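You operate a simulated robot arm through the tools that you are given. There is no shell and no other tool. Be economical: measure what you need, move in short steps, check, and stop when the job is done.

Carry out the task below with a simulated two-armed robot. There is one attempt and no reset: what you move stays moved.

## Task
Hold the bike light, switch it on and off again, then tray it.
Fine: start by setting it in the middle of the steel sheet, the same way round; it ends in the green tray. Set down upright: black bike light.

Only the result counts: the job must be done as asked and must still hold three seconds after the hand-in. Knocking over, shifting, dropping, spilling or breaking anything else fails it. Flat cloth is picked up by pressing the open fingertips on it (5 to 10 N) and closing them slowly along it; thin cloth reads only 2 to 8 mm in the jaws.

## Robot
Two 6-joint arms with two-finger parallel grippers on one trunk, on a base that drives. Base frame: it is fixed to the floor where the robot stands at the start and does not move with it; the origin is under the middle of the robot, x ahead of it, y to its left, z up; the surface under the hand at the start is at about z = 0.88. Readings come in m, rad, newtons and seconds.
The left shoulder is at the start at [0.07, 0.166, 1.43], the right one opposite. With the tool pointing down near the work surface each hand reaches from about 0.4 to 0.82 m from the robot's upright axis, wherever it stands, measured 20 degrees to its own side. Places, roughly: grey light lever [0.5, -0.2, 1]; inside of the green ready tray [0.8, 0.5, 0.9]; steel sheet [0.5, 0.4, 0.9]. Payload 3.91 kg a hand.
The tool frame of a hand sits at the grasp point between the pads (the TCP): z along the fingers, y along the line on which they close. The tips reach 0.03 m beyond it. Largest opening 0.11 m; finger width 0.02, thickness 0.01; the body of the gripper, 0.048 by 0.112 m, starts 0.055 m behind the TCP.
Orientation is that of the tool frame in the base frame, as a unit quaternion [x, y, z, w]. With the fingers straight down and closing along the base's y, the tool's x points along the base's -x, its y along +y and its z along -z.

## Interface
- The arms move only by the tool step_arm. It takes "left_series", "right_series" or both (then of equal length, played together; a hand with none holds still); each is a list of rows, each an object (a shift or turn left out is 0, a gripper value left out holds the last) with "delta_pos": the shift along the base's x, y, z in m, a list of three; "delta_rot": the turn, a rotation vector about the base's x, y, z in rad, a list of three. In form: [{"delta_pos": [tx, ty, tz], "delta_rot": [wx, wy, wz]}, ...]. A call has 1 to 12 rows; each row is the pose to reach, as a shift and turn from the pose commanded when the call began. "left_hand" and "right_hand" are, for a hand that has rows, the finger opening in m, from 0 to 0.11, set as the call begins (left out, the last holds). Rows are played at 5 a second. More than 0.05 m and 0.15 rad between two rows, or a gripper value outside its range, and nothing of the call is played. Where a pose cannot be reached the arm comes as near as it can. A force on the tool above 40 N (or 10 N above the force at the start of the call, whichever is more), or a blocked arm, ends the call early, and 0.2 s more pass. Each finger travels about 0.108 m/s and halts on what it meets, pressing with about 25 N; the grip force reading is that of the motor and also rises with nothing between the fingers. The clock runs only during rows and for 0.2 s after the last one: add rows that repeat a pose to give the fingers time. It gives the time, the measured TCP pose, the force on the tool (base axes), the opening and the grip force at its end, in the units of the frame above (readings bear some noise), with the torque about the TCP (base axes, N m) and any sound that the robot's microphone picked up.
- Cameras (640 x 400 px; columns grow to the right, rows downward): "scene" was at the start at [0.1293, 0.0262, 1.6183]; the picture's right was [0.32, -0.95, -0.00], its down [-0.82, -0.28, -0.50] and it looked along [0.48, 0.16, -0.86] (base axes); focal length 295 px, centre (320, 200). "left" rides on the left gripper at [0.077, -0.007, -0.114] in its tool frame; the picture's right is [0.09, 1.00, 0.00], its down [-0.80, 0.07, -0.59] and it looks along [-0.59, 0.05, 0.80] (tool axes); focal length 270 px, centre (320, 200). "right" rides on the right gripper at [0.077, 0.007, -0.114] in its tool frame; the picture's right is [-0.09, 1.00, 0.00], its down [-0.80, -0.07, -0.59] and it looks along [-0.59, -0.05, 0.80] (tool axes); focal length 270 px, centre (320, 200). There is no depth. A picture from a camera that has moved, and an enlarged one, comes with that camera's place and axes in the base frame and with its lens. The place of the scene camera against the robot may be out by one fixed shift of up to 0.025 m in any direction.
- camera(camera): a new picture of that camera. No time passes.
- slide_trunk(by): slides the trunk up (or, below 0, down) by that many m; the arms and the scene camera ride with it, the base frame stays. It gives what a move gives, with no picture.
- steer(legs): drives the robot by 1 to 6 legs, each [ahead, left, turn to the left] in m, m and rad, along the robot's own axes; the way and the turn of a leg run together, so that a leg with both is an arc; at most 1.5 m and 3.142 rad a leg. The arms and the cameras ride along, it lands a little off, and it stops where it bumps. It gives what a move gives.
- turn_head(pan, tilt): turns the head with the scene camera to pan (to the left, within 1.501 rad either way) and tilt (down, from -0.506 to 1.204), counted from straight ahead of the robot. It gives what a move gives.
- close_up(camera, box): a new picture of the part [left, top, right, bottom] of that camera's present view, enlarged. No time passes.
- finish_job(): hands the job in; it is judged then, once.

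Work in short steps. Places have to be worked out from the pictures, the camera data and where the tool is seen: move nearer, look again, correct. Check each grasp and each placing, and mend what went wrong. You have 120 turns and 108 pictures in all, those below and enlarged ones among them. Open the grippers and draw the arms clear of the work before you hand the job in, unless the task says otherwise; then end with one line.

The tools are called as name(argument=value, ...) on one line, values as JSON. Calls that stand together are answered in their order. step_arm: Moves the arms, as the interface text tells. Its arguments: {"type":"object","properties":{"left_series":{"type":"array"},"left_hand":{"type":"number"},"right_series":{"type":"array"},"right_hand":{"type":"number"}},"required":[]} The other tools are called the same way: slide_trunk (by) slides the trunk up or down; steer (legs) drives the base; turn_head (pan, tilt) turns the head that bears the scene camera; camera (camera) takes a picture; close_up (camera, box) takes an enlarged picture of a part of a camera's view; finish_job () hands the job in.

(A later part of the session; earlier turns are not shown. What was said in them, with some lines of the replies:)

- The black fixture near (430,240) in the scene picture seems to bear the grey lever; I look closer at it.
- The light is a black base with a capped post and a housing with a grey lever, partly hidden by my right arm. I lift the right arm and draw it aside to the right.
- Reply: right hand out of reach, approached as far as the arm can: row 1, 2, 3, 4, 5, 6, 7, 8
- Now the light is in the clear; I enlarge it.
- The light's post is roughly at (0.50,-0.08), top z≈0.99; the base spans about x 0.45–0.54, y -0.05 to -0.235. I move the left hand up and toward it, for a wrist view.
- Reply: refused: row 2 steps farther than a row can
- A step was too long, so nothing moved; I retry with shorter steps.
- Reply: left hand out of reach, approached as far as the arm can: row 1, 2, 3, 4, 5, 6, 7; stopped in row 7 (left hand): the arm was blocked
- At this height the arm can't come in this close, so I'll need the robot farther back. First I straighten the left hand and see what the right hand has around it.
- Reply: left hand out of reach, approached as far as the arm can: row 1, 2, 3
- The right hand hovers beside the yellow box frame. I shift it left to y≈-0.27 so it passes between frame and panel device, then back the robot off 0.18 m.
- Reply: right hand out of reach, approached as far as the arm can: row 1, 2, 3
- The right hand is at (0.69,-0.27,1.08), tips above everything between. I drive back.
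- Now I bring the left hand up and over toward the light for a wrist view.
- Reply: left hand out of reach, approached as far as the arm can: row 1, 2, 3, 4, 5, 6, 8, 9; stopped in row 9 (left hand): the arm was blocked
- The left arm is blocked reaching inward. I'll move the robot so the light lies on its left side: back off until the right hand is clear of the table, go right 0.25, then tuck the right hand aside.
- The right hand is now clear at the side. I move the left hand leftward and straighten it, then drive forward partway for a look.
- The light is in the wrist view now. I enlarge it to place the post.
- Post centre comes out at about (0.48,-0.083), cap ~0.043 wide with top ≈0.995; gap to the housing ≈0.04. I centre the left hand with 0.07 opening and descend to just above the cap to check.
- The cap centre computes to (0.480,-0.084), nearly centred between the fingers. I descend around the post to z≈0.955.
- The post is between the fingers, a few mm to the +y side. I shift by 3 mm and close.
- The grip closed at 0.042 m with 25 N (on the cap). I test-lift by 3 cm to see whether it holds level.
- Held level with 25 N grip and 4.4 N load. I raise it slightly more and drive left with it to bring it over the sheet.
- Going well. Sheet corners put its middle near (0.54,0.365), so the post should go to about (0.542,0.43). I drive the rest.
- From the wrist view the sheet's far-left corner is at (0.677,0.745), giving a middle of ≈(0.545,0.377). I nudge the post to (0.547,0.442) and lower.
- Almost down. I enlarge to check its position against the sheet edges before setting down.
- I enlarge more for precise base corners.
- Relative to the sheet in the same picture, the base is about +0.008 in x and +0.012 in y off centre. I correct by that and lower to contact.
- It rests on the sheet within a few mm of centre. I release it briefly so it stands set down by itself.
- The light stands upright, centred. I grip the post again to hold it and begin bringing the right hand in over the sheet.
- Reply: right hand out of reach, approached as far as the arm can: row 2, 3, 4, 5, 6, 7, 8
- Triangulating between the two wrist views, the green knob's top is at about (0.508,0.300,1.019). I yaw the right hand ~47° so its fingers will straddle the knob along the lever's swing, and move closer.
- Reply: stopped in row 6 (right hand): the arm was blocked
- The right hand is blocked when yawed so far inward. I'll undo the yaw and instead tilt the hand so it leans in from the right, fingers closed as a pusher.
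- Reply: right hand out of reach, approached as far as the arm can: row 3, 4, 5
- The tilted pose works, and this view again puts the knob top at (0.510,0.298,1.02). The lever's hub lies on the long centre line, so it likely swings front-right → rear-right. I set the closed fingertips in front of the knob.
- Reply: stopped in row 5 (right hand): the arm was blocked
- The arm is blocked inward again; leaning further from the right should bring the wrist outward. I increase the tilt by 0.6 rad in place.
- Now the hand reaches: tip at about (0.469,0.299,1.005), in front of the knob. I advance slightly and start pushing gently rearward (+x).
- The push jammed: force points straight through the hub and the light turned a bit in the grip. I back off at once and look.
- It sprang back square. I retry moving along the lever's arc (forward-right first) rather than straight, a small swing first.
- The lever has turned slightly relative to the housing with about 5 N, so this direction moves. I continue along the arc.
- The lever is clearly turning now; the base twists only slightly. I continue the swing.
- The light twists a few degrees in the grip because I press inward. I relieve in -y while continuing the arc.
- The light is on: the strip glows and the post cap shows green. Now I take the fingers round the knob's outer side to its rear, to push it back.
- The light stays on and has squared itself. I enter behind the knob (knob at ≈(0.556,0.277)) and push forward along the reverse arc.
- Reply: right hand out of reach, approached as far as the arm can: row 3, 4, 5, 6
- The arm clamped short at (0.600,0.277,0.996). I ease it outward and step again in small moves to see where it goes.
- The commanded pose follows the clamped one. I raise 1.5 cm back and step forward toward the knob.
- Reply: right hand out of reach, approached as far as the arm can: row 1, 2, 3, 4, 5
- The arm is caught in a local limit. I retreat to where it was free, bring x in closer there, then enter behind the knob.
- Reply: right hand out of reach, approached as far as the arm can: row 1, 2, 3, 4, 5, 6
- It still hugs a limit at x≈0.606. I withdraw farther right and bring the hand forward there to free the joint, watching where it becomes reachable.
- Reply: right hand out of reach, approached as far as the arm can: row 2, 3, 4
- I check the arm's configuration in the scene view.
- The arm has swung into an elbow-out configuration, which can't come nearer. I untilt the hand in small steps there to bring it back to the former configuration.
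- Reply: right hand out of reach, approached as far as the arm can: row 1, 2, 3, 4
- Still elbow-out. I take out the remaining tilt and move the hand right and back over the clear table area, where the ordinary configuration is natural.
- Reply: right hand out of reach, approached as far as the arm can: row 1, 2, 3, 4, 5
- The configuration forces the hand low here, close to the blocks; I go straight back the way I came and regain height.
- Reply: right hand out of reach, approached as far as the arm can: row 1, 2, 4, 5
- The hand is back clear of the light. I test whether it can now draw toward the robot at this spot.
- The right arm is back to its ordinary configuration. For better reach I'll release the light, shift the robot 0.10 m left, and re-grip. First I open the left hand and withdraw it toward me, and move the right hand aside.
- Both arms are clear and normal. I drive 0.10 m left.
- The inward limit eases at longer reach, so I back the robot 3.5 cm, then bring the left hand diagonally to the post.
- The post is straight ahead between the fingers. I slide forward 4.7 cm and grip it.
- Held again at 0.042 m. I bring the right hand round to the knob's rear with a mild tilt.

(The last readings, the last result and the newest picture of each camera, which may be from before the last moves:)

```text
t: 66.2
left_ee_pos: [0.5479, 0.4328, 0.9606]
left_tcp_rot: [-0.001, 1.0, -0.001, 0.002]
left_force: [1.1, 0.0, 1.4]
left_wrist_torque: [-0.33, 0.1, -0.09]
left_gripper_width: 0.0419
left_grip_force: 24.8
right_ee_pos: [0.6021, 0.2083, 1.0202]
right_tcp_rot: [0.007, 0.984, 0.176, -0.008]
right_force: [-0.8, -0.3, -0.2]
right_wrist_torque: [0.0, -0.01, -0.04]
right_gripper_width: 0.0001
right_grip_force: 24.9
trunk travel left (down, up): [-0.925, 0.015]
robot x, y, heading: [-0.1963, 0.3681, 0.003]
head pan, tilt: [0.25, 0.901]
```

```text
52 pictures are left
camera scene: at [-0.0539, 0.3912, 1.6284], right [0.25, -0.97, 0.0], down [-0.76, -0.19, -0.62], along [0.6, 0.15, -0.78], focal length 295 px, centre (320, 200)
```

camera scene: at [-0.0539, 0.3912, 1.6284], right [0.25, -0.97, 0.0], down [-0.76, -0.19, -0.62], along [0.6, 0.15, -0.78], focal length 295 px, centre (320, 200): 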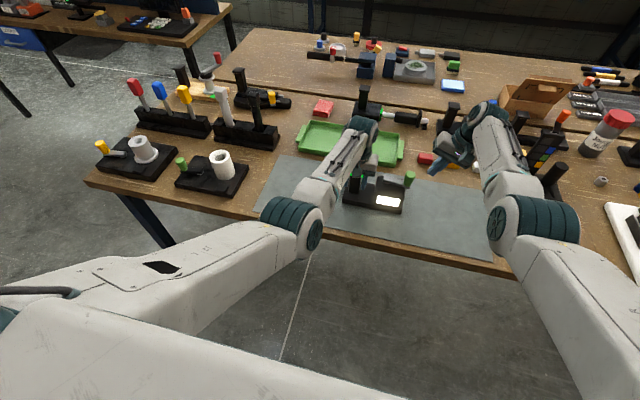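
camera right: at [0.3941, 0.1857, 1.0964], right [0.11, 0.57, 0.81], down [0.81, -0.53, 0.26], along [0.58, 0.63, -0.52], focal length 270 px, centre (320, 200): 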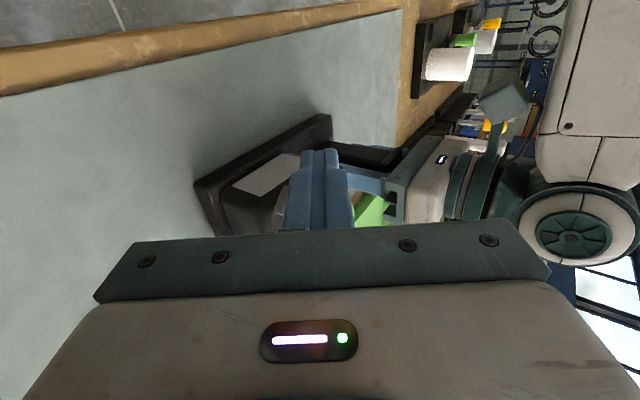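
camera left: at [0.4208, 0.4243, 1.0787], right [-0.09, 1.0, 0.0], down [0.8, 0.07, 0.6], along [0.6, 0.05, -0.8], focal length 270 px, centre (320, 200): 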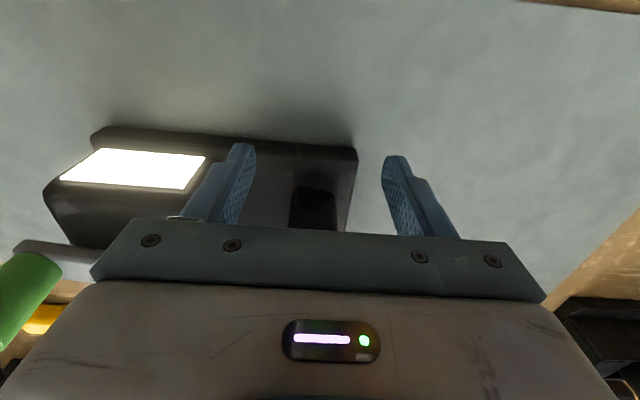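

In place. I slide the closed fingers in behind the knob.

step_arm(right_series=[{"delta_pos": [0, 0.03, 0]}, {"delta_pos": [0, 0.06, 0]}, {"delta_pos": [0, 0.06, 0]}])

close_up(camera="scene", box=[330, 140, 458, 220])

```text
t: 67.0
left_ee_pos: [0.5482, 0.4317, 0.9602]
left_tcp_rot: [-0.002, 1.0, 0.0, 0.003]
left_force: [0.5, 0.0, 0.6]
left_wrist_torque: [-0.37, -0.18, -0.02]
left_gripper_width: 0.0414
left_grip_force: 24.9
right_ee_pos: [0.6004, 0.2668, 1.0216]
right_tcp_rot: [0.008, 0.984, 0.176, -0.008]
right_force: [0.8, -0.6, -0.6]
right_wrist_torque: [0.01, 0.04, -0.01]
right_gripper_width: 0.0
right_grip_force: 24.7
trunk travel left (down, up): [-0.925, 0.015]
robot x, y, heading: [-0.1937, 0.3685, 0.0]
head pan, tilt: [0.25, 0.901]
```

```text
5.00 times, centred on (394, 180) of scene
camera zoom: at [-0.0543, 0.3899, 1.6284], right [0.25, -0.97, 0.0], down [-0.76, -0.19, -0.62], along [0.6, 0.15, -0.78], focal length 1476 px, centre (-50, 300)
```

zoom: 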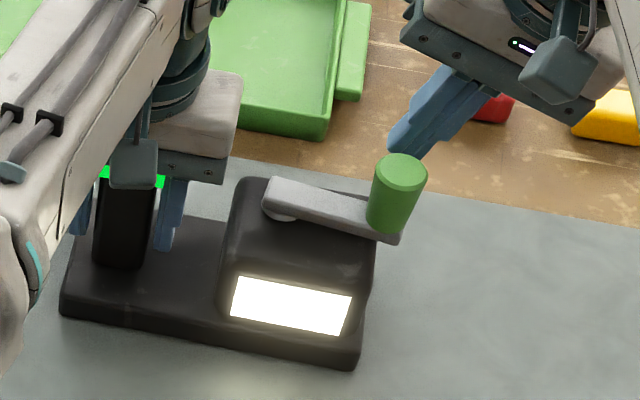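

The fingers are right behind the knob. I push it forward along the arc, first half.

step_arm(right_series=[{"delta_pos": [-0.01, 0, -0.006]}, {"delta_pos": [-0.02, 0, -0.006]}, {"delta_pos": [-0.028, 0.0005, -0.006]}, {"delta_pos": [-0.036, 0.001, -0.006]}, {"delta_pos": [-0.043, 0.003, -0.006]}])

close_up(camera="scene", box=[330, 140, 458, 220])

```text
t: 68.2
left_ee_pos: [0.5473, 0.4324, 0.9596]
left_tcp_rot: [-0.002, 1.0, 0.001, 0.003]
left_force: [-1.2, 1.4, 1.2]
left_wrist_torque: [0.27, 0.21, -0.4]
left_gripper_width: 0.0417
left_grip_force: 25.0
right_ee_pos: [0.5595, 0.273, 1.0143]
right_tcp_rot: [0.007, 0.984, 0.176, -0.009]
right_force: [1.7, 0.5, 1.1]
right_wrist_torque: [0.01, 0.0, 0.01]
right_gripper_width: 0.0002
right_grip_force: 24.5
trunk travel left (down, up): [-0.925, 0.015]
robot x, y, heading: [-0.1907, 0.3688, -0.001]
head pan, tilt: [0.25, 0.901]
```

```text
5.00 times, centred on (394, 180) of scene
camera zoom: at [-0.0543, 0.3906, 1.6284], right [0.25, -0.97, 0.0], down [-0.76, -0.19, -0.62], along [0.6, 0.15, -0.78], focal length 1476 px, centre (-50, 300)
```

zoom: 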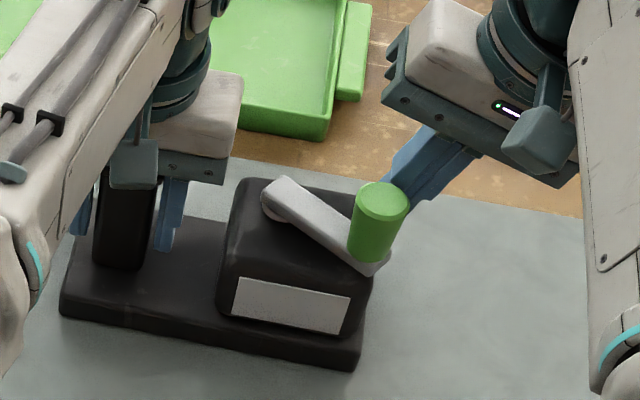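

The light is off. I push on gently along the arc to bring the lever fully back to its off stop.

step_arm(right_series=[{"delta_pos": [-0.006, 0.003, 0]}, {"delta_pos": [-0.012, 0.007, 0]}, {"delta_pos": [-0.017, 0.011, 0]}, {"delta_pos": [-0.021, 0.014, 0]}])

close_up(camera="scene", box=[330, 140, 458, 220])

```text
t: 69.2
left_ee_pos: [0.548, 0.4307, 0.96]
left_tcp_rot: [-0.002, 1.0, 0.0, 0.002]
left_force: [-4.0, 3.2, 1.3]
left_wrist_torque: [0.11, -0.2, -0.69]
left_gripper_width: 0.0426
left_grip_force: 24.8
right_ee_pos: [0.5381, 0.2877, 1.0157]
right_tcp_rot: [0.008, 0.984, 0.177, -0.008]
right_force: [5.6, -5.5, 2.9]
right_wrist_torque: [0.05, 0.07, 0.0]
right_gripper_width: 0.0
right_grip_force: 25.2
trunk travel left (down, up): [-0.925, 0.015]
robot x, y, heading: [-0.1921, 0.3673, -0.002]
head pan, tilt: [0.25, 0.901]
```

```text
5.00 times, centred on (394, 180) of scene
camera zoom: at [-0.0543, 0.3902, 1.6285], right [0.25, -0.97, 0.0], down [-0.76, -0.19, -0.62], along [0.6, 0.15, -0.78], focal length 1476 px, centre (-50, 300)
```

zoom: 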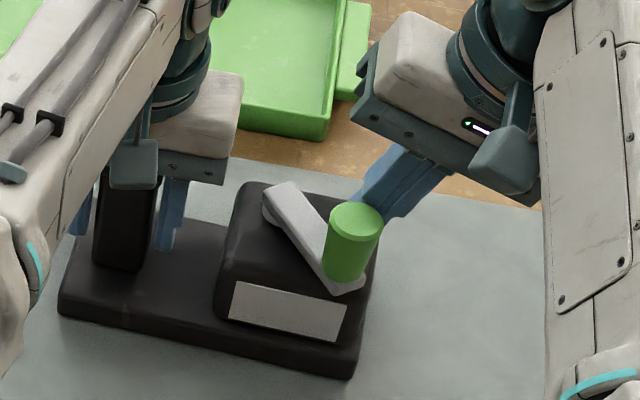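

The lever is back at its original angle, light off, at the stop. I withdraw the right hand rearward, then right, untilting.

step_arm(right_series=[{"delta_pos": [0.02, -0.01, 0.003]}, {"delta_pos": [0.04, -0.03, 0.005]}, {"delta_pos": [0.045, -0.07, 0.005]}, {"delta_pos": [0.03, -0.11, 0.005], "delta_rot": [-0.1, 0, 0]}, {"delta_pos": [0.0, -0.14, 0.01], "delta_rot": [-0.22, 0, 0]}, {"delta_pos": [-0.03, -0.17, 0.015], "delta_rot": [-0.34, 0, 0]}, {"delta_pos": [-0.06, -0.2, 0.015], "delta_rot": [-0.355, 0, 0]}])

camera(camera="scene")

close_up(camera="scene", box=[250, 90, 458, 220])

```text
t: 70.8
left_ee_pos: [0.5466, 0.4311, 0.96]
left_tcp_rot: [-0.001, 1.0, 0.0, 0.003]
left_force: [-1.3, 2.0, 0.3]
left_wrist_torque: [-0.26, -0.18, 0.0]
left_gripper_width: 0.0418
left_grip_force: 24.7
right_ee_pos: [0.479, 0.0856, 1.0314]
right_tcp_rot: [0.008, 1.0, 0.0, -0.007]
right_force: [-0.4, -0.1, -0.1]
right_wrist_torque: [0.04, -0.01, -0.04]
right_gripper_width: 0.0
right_grip_force: 25.2
trunk travel left (down, up): [-0.925, 0.015]
robot x, y, heading: [-0.1926, 0.3676, -0.0]
head pan, tilt: [0.25, 0.901]
```

```text
48 pictures are left
camera scene: at [-0.0551, 0.388, 1.6285], right [0.25, -0.97, 0.0], down [-0.76, -0.19, -0.62], along [0.6, 0.15, -0.78], focal length 295 px, centre (320, 200)
```

scene: 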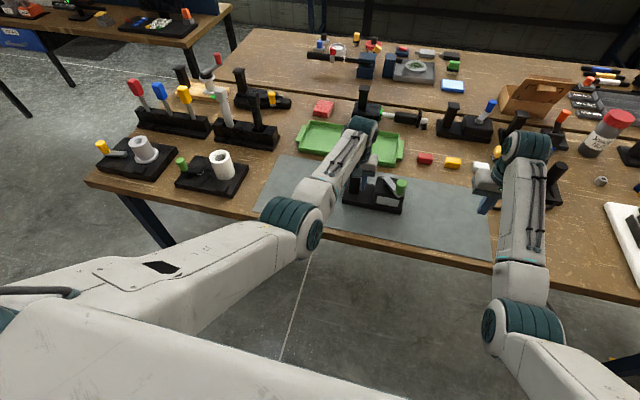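

```text
3.08 times, centred on (354, 155) of scene
camera zoom: at [-0.0551, 0.388, 1.6285], right [0.25, -0.97, 0.0], down [-0.76, -0.19, -0.62], along [0.6, 0.15, -0.78], focal length 908 px, centre (215, 338)
```

zoom: 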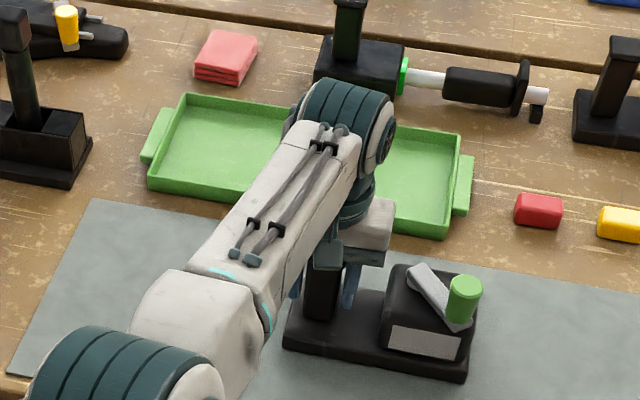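

Everything is as before with the light off. The tray's inside centre comes to about (0.782,0.483). I tuck the right hand aside and lift the light.

step_arm(right_series=[{"delta_pos": [-0.03, -0.035, 0]}, {"delta_pos": [-0.06, -0.07, -0.005]}, {"delta_pos": [-0.09, -0.105, -0.01]}, {"delta_pos": [-0.12, -0.14, -0.02]}, {"delta_pos": [-0.15, -0.175, -0.025]}], left_series=[{"delta_pos": [0, 0, 0.015]}, {"delta_pos": [0, 0, 0.03]}, {"delta_pos": [0, 0, 0.045]}, {"delta_pos": [0, 0.02, 0.06]}, {"delta_pos": [0, 0.045, 0.065]}])

step_arm(left_series=[{"delta_pos": [0, 0.035, 0]}, {"delta_pos": [0, 0.07, 0]}])

camera(camera="scene")

```text
t: 72.0
left_ee_pos: [0.5474, 0.4747, 1.0258]
left_tcp_rot: [-0.002, 1.0, 0.0, 0.003]
left_force: [-1.4, 0.2, -4.4]
left_wrist_torque: [0.34, 0.0, -0.02]
left_gripper_width: 0.0416
left_grip_force: 25.8
right_ee_pos: [0.3259, -0.0868, 1.0075]
right_tcp_rot: [0.009, 1.0, 0.001, -0.006]
right_force: [-0.7, -1.1, -0.2]
right_wrist_torque: [0.01, -0.04, 0.03]
right_gripper_width: 0.0
right_grip_force: 24.8
trunk travel left (down, up): [-0.925, 0.015]
robot x, y, heading: [-0.1919, 0.3674, -0.006]
head pan, tilt: [0.25, 0.901]
```

```text
t: 72.5
left_ee_pos: [0.5477, 0.5475, 1.0228]
left_tcp_rot: [-0.001, 1.0, -0.001, 0.003]
left_force: [-0.4, 0.4, -4.4]
left_wrist_torque: [0.33, 0.01, -0.02]
left_gripper_width: 0.0417
left_grip_force: 24.9
right_ee_pos: [0.3272, -0.0852, 1.0077]
right_tcp_rot: [0.009, 1.0, -0.001, -0.007]
right_force: [-0.5, 0.7, 0.1]
right_wrist_torque: [0.01, -0.02, 0.02]
right_gripper_width: 0.0
right_grip_force: 25.3
trunk travel left (down, up): [-0.925, 0.015]
robot x, y, heading: [-0.192, 0.365, -0.003]
head pan, tilt: [0.25, 0.901]
```

```text
46 pictures are left
camera scene: at [-0.054, 0.3932, 1.6284], right [0.25, -0.97, 0.0], down [-0.76, -0.19, -0.62], along [0.6, 0.15, -0.78], focal length 295 px, centre (320, 200)
```

scene: 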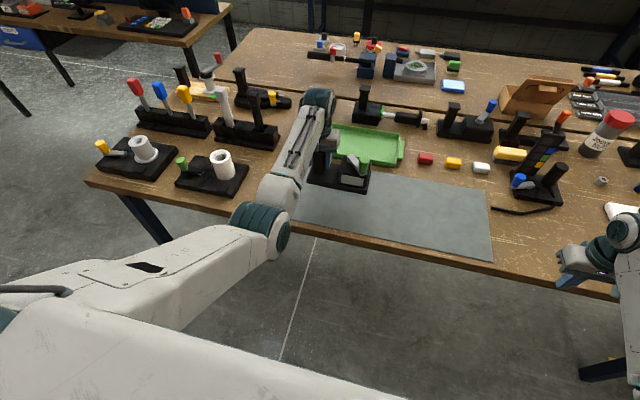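

Held, off, level and above the tray's rim height. I drive forward in two steps.

steer(legs=[[0.1, 0, 0]])

camera(camera="scene")

```text
t: 73.7
left_ee_pos: [0.645, 0.5446, 1.0246]
left_tcp_rot: [-0.001, 1.0, -0.001, 0.004]
left_force: [-0.9, -0.7, -5.5]
left_wrist_torque: [0.31, 0.0, -0.02]
left_gripper_width: 0.0416
left_grip_force: 24.5
right_ee_pos: [0.4232, -0.0859, 1.0078]
right_tcp_rot: [0.008, 1.0, -0.001, -0.005]
right_force: [0.1, 0.7, 0.5]
right_wrist_torque: [0.0, -0.04, 0.05]
right_gripper_width: 0.0
right_grip_force: 25.4
trunk travel left (down, up): [-0.925, 0.015]
robot x, y, heading: [-0.0942, 0.3671, 0.0]
head pan, tilt: [0.25, 0.901]
```

```text
45 pictures are left
camera scene: at [0.0399, 0.3906, 1.6289], right [0.25, -0.97, 0.0], down [-0.76, -0.19, -0.62], along [0.6, 0.15, -0.78], focal length 295 px, centre (320, 200)
```

scene: 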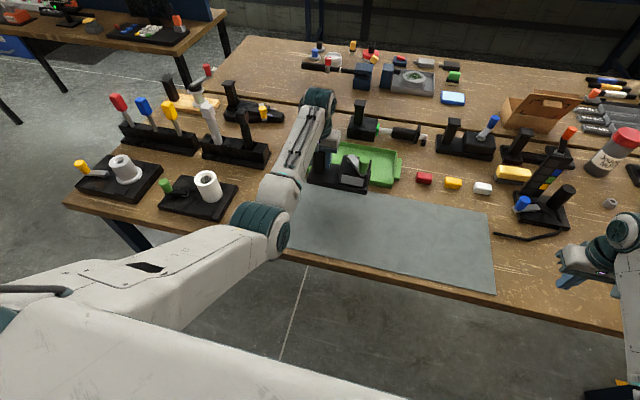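

Clear so far; the elbow passes inside of the mug stand. I drive the second step.

steer(legs=[[0.11, 0, 0]])

camera(camera="scene")

camera(camera="left")

```text
t: 74.9
left_ee_pos: [0.7506, 0.5419, 1.0265]
left_tcp_rot: [0.001, 1.0, 0.0, 0.004]
left_force: [-1.5, 0.3, -3.8]
left_wrist_torque: [0.36, 0.02, 0.0]
left_gripper_width: 0.0416
left_grip_force: 25.2
right_ee_pos: [0.5264, -0.0884, 1.0088]
right_tcp_rot: [0.011, 1.0, 0.0, -0.006]
right_force: [0.1, 0.1, -0.6]
right_wrist_torque: [0.0, -0.07, 0.03]
right_gripper_width: 0.0003
right_grip_force: 25.4
trunk travel left (down, up): [-0.925, 0.015]
robot x, y, heading: [0.0099, 0.3655, -0.002]
head pan, tilt: [0.25, 0.901]
```

```text
44 pictures are left
camera scene: at [0.1454, 0.3898, 1.629], right [0.24, -0.97, 0.0], down [-0.76, -0.19, -0.62], along [0.61, 0.15, -0.78], focal length 295 px, centre (320, 200)
```

scene: 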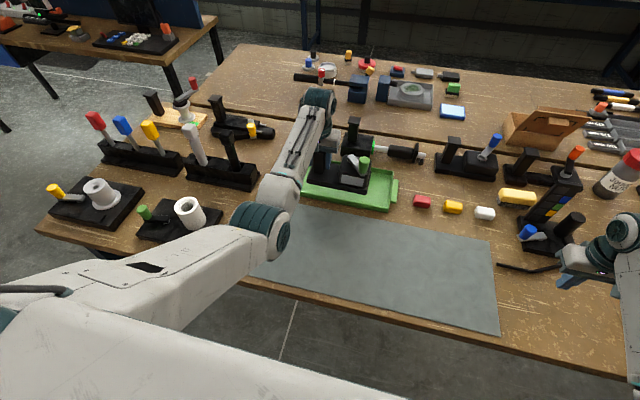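

```text
43 pictures are left
camera left: at [0.6721, 0.5344, 1.1409], right [-0.09, 1.0, 0.0], down [0.8, 0.07, 0.6], along [0.6, 0.05, -0.8], focal length 270 px, centre (320, 200)
```

left: 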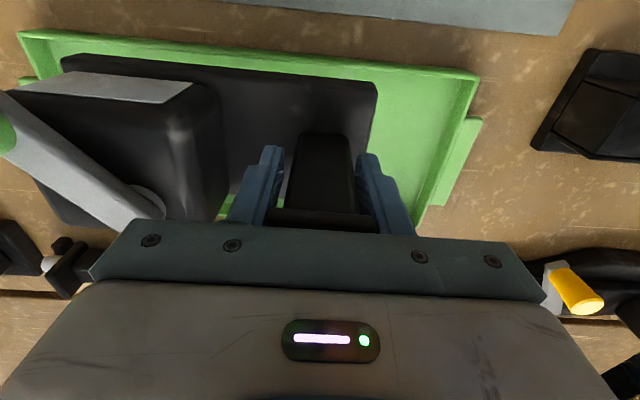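

The tray spans x 0.71–0.862, y 0.311–0.666, so the post should go to (0.788,0.5535). I move over and lower most of the way.

step_arm(left_series=[{"delta_pos": [0.019, 0.006, 0]}, {"delta_pos": [0.037, 0.0115, 0]}, {"delta_pos": [0.037, 0.0115, -0.01]}, {"delta_pos": [0.037, 0.0115, -0.02]}])

close_up(camera="scene", box=[280, 110, 424, 220])

camera(camera="left")

```text
t: 75.9
left_ee_pos: [0.7918, 0.5535, 1.0032]
left_tcp_rot: [0.0, 1.0, -0.001, 0.001]
left_force: [0.1, -0.6, -3.7]
left_wrist_torque: [0.37, 0.0, -0.06]
left_gripper_width: 0.0418
left_grip_force: 25.0
right_ee_pos: [0.5329, -0.0882, 1.0064]
right_tcp_rot: [0.011, 1.0, 0.0, -0.007]
right_force: [1.0, 1.3, 0.0]
right_wrist_torque: [0.02, 0.0, -0.04]
right_gripper_width: 0.0
right_grip_force: 24.9
trunk travel left (down, up): [-0.925, 0.015]
robot x, y, heading: [0.0133, 0.3659, -0.002]
head pan, tilt: [0.25, 0.901]
```

```text
3.64 times, centred on (352, 165) of scene
camera zoom: at [0.1532, 0.3896, 1.6282], right [0.24, -0.97, 0.0], down [-0.76, -0.19, -0.62], along [0.6, 0.15, -0.78], focal length 1073 px, centre (204, 327)
```

zoom: 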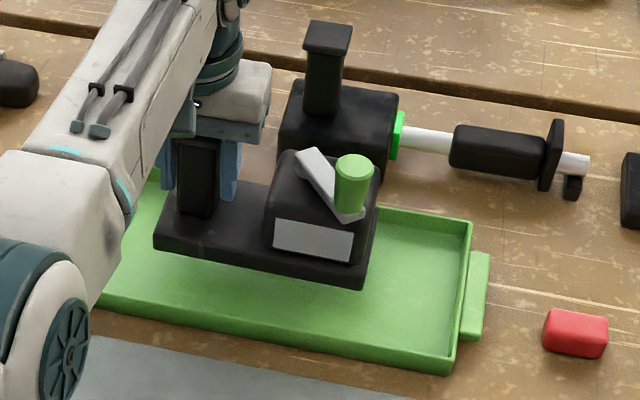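

```text
41 pictures are left
camera left: at [0.7127, 0.5461, 1.1181], right [-0.09, 1.0, 0.0], down [0.8, 0.07, 0.6], along [0.59, 0.05, -0.8], focal length 270 px, centre (320, 200)
```

left: 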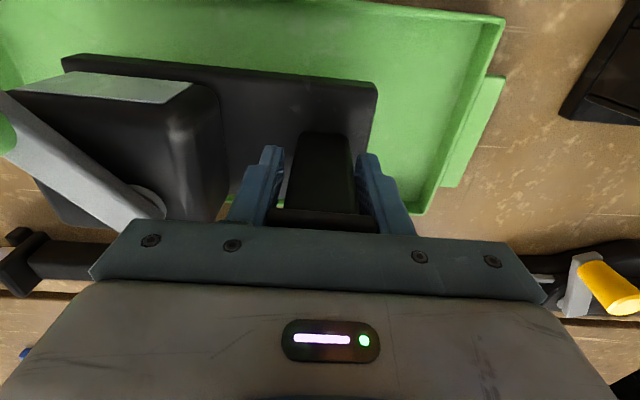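

In this picture the base is centred over the tray within millimetres. I lower it to the floor of the tray.

step_arm(left_series=[{"delta_pos": [-0.002, 0, -0.015]}, {"delta_pos": [-0.002, 0, -0.027]}, {"delta_pos": [-0.002, 0, -0.034]}, {"delta_pos": [-0.002, 0, -0.037]}, {"delta_pos": [-0.002, 0, -0.037]}])

close_up(camera="scene", box=[280, 110, 424, 220])

```text
t: 77.1
left_ee_pos: [0.7903, 0.5534, 0.9659]
left_tcp_rot: [0.0, 1.0, 0.0, 0.002]
left_force: [0.1, -0.5, -3.7]
left_wrist_torque: [0.2, -0.06, 0.07]
left_gripper_width: 0.0415
left_grip_force: 24.7
right_ee_pos: [0.5316, -0.0889, 1.0058]
right_tcp_rot: [0.011, 1.0, 0.0, -0.007]
right_force: [-0.1, 0.5, 0.4]
right_wrist_torque: [-0.01, -0.03, 0.01]
right_gripper_width: 0.0
right_grip_force: 24.5
trunk travel left (down, up): [-0.925, 0.015]
robot x, y, heading: [0.0112, 0.3645, 0.002]
head pan, tilt: [0.25, 0.901]
```

```text
3.64 times, centred on (352, 165) of scene
camera zoom: at [0.1523, 0.3896, 1.6283], right [0.24, -0.97, 0.0], down [-0.76, -0.19, -0.62], along [0.6, 0.15, -0.78], focal length 1073 px, centre (204, 327)
```

zoom: 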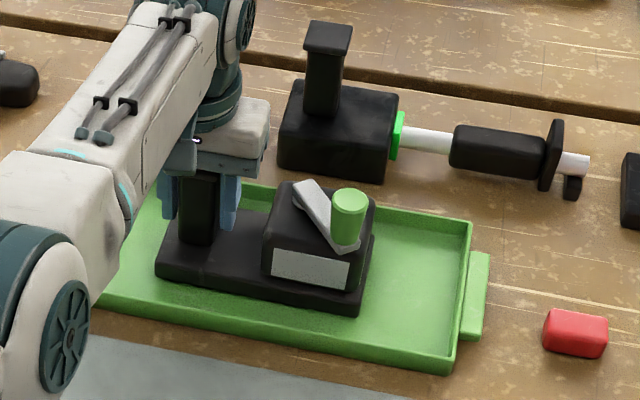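

The right end starts to touch (torque falls). I lower a few mm more in small steps.

step_arm(left_series=[{"delta_pos": [0, 0, -0.002]}, {"delta_pos": [0, 0, -0.004]}, {"delta_pos": [0, 0, -0.005]}, {"delta_pos": [0, 0, -0.005]}])

```text
t: 78.1
left_ee_pos: [0.7907, 0.5541, 0.9615]
left_tcp_rot: [0.0, 1.0, 0.001, 0.001]
left_force: [-0.3, 2.1, 2.9]
left_wrist_torque: [-0.17, -0.02, -0.04]
left_gripper_width: 0.0419
left_grip_force: 24.7
right_ee_pos: [0.5307, -0.0882, 1.0078]
right_tcp_rot: [0.01, 1.0, 0.0, -0.007]
right_force: [-0.9, -0.1, 0.1]
right_wrist_torque: [0.01, -0.02, 0.05]
right_gripper_width: 0.0003
right_grip_force: 25.2
trunk travel left (down, up): [-0.925, 0.015]
robot x, y, heading: [0.0136, 0.3655, -0.001]
head pan, tilt: [0.25, 0.901]
```

It is seated in the tray. I open the fingers and rise straight up.

step_arm(left_hand=0.07, left_series=[{"delta_pos": [0, 0, 0]}, {"delta_pos": [0, 0, 0]}, {"delta_pos": [0, 0, 0]}, {"delta_pos": [0, 0, 0.02]}, {"delta_pos": [0, 0, 0.05]}, {"delta_pos": [0, 0, 0.085]}])

camera(camera="scene")

```text
t: 79.5
left_ee_pos: [0.7874, 0.5532, 1.0478]
left_tcp_rot: [0.001, 1.0, 0.0, 0.001]
left_force: [0.1, 0.2, -0.5]
left_wrist_torque: [-0.02, 0.03, -0.01]
left_gripper_width: 0.0699
left_grip_force: 0.2
right_ee_pos: [0.5303, -0.0886, 1.0069]
right_tcp_rot: [0.01, 1.0, 0.0, -0.007]
right_force: [-0.2, 0.0, -0.5]
right_wrist_torque: [0.0, -0.03, 0.01]
right_gripper_width: 0.0
right_grip_force: 25.1
trunk travel left (down, up): [-0.925, 0.015]
robot x, y, heading: [0.0104, 0.3668, -0.008]
head pan, tilt: [0.25, 0.901]
```

```text
39 pictures are left
camera scene: at [0.1509, 0.3892, 1.6284], right [0.24, -0.97, 0.0], down [-0.76, -0.19, -0.62], along [0.6, 0.15, -0.78], focal length 295 px, centre (320, 200)
```

scene: 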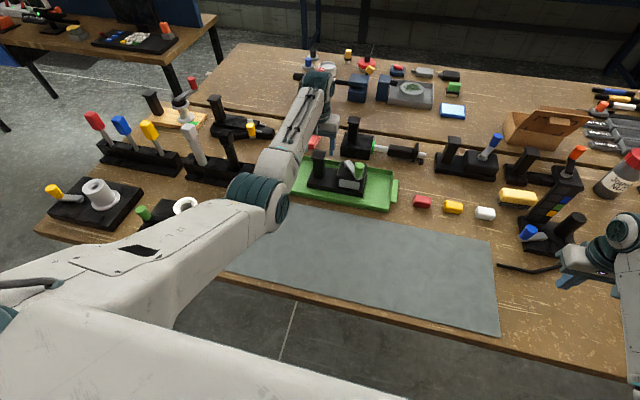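

The light stands in the tray, hand clear above. I draw the left hand back, open the right gripper, and then back the robot away.

step_arm(left_series=[{"delta_pos": [-0.03, 0, 0]}, {"delta_pos": [-0.06, 0, 0]}, {"delta_pos": [-0.06, 0, 0]}], right_hand=0.08, right_series=[{"delta_pos": [0, 0, 0]}, {"delta_pos": [0, 0, 0]}, {"delta_pos": [0, 0, 0]}])

steer(legs=[[-0.3, 0, 0]])

camera(camera="scene")

close_up(camera="scene", box=[270, 90, 430, 190])

```text
t: 80.3
left_ee_pos: [0.7309, 0.5532, 1.0445]
left_tcp_rot: [0.0, 1.0, 0.0, 0.002]
left_force: [0.0, -0.3, -0.3]
left_wrist_torque: [0.02, 0.01, 0.03]
left_gripper_width: 0.0697
left_grip_force: 0.0
right_ee_pos: [0.5319, -0.0879, 1.0063]
right_tcp_rot: [0.01, 1.0, 0.0, -0.008]
right_force: [0.1, -0.9, -0.4]
right_wrist_torque: [0.0, 0.01, 0.03]
right_gripper_width: 0.0802
right_grip_force: 0.0
trunk travel left (down, up): [-0.925, 0.015]
robot x, y, heading: [0.0145, 0.366, -0.004]
head pan, tilt: [0.25, 0.901]
```

```text
t: 82.3
left_ee_pos: [0.4367, 0.554, 1.0447]
left_tcp_rot: [0.001, 1.0, -0.001, 0.001]
left_force: [0.8, -0.2, 0.9]
left_wrist_torque: [-0.01, 0.03, 0.01]
left_gripper_width: 0.0697
left_grip_force: 0.1
right_ee_pos: [0.2373, -0.0873, 1.0062]
right_tcp_rot: [0.011, 1.0, -0.001, -0.009]
right_force: [0.2, 0.7, 0.2]
right_wrist_torque: [0.0, 0.03, -0.01]
right_gripper_width: 0.0801
right_grip_force: 0.0
trunk travel left (down, up): [-0.925, 0.015]
robot x, y, heading: [-0.2824, 0.3708, -0.005]
head pan, tilt: [0.25, 0.901]
```

```text
38 pictures are left
camera scene: at [-0.1401, 0.3905, 1.6281], right [0.24, -0.97, 0.0], down [-0.76, -0.19, -0.62], along [0.6, 0.15, -0.78], focal length 295 px, centre (320, 200)
```

scene: 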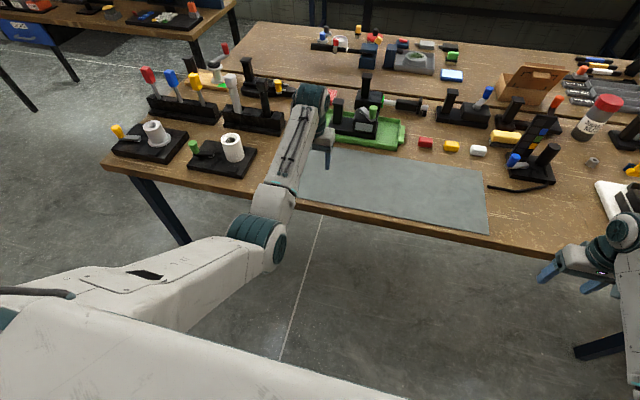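

```text
4.00 times, centred on (350, 140) of scene
camera zoom: at [-0.1401, 0.3905, 1.6281], right [0.24, -0.97, 0.0], down [-0.76, -0.19, -0.62], along [0.6, 0.15, -0.78], focal length 1181 px, centre (200, 440)
```

zoom: 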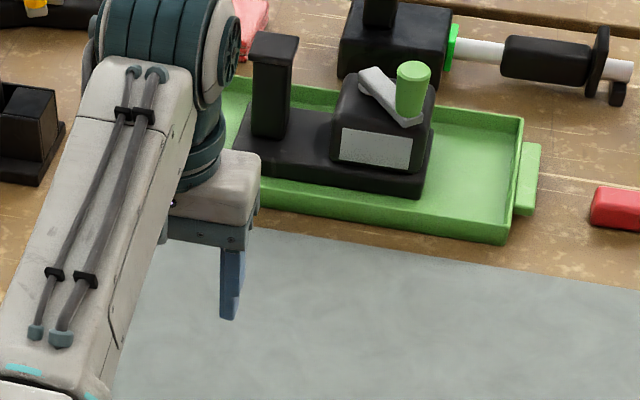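

The light stands upright in the tray, switched off. Everything else looks undisturbed and both arms are clear with grippers open, so I hand in.

finish_job()

```text
The job is handed in.
```

I set the bike light in the middle of the steel sheet the same way round, held it, switched it on and off, and left it upright in the green tray with the light off. I had to let go of it once while it was on, to move the robot, and gripped it again before switching it off. Nothing else looked moved in the last pictures.
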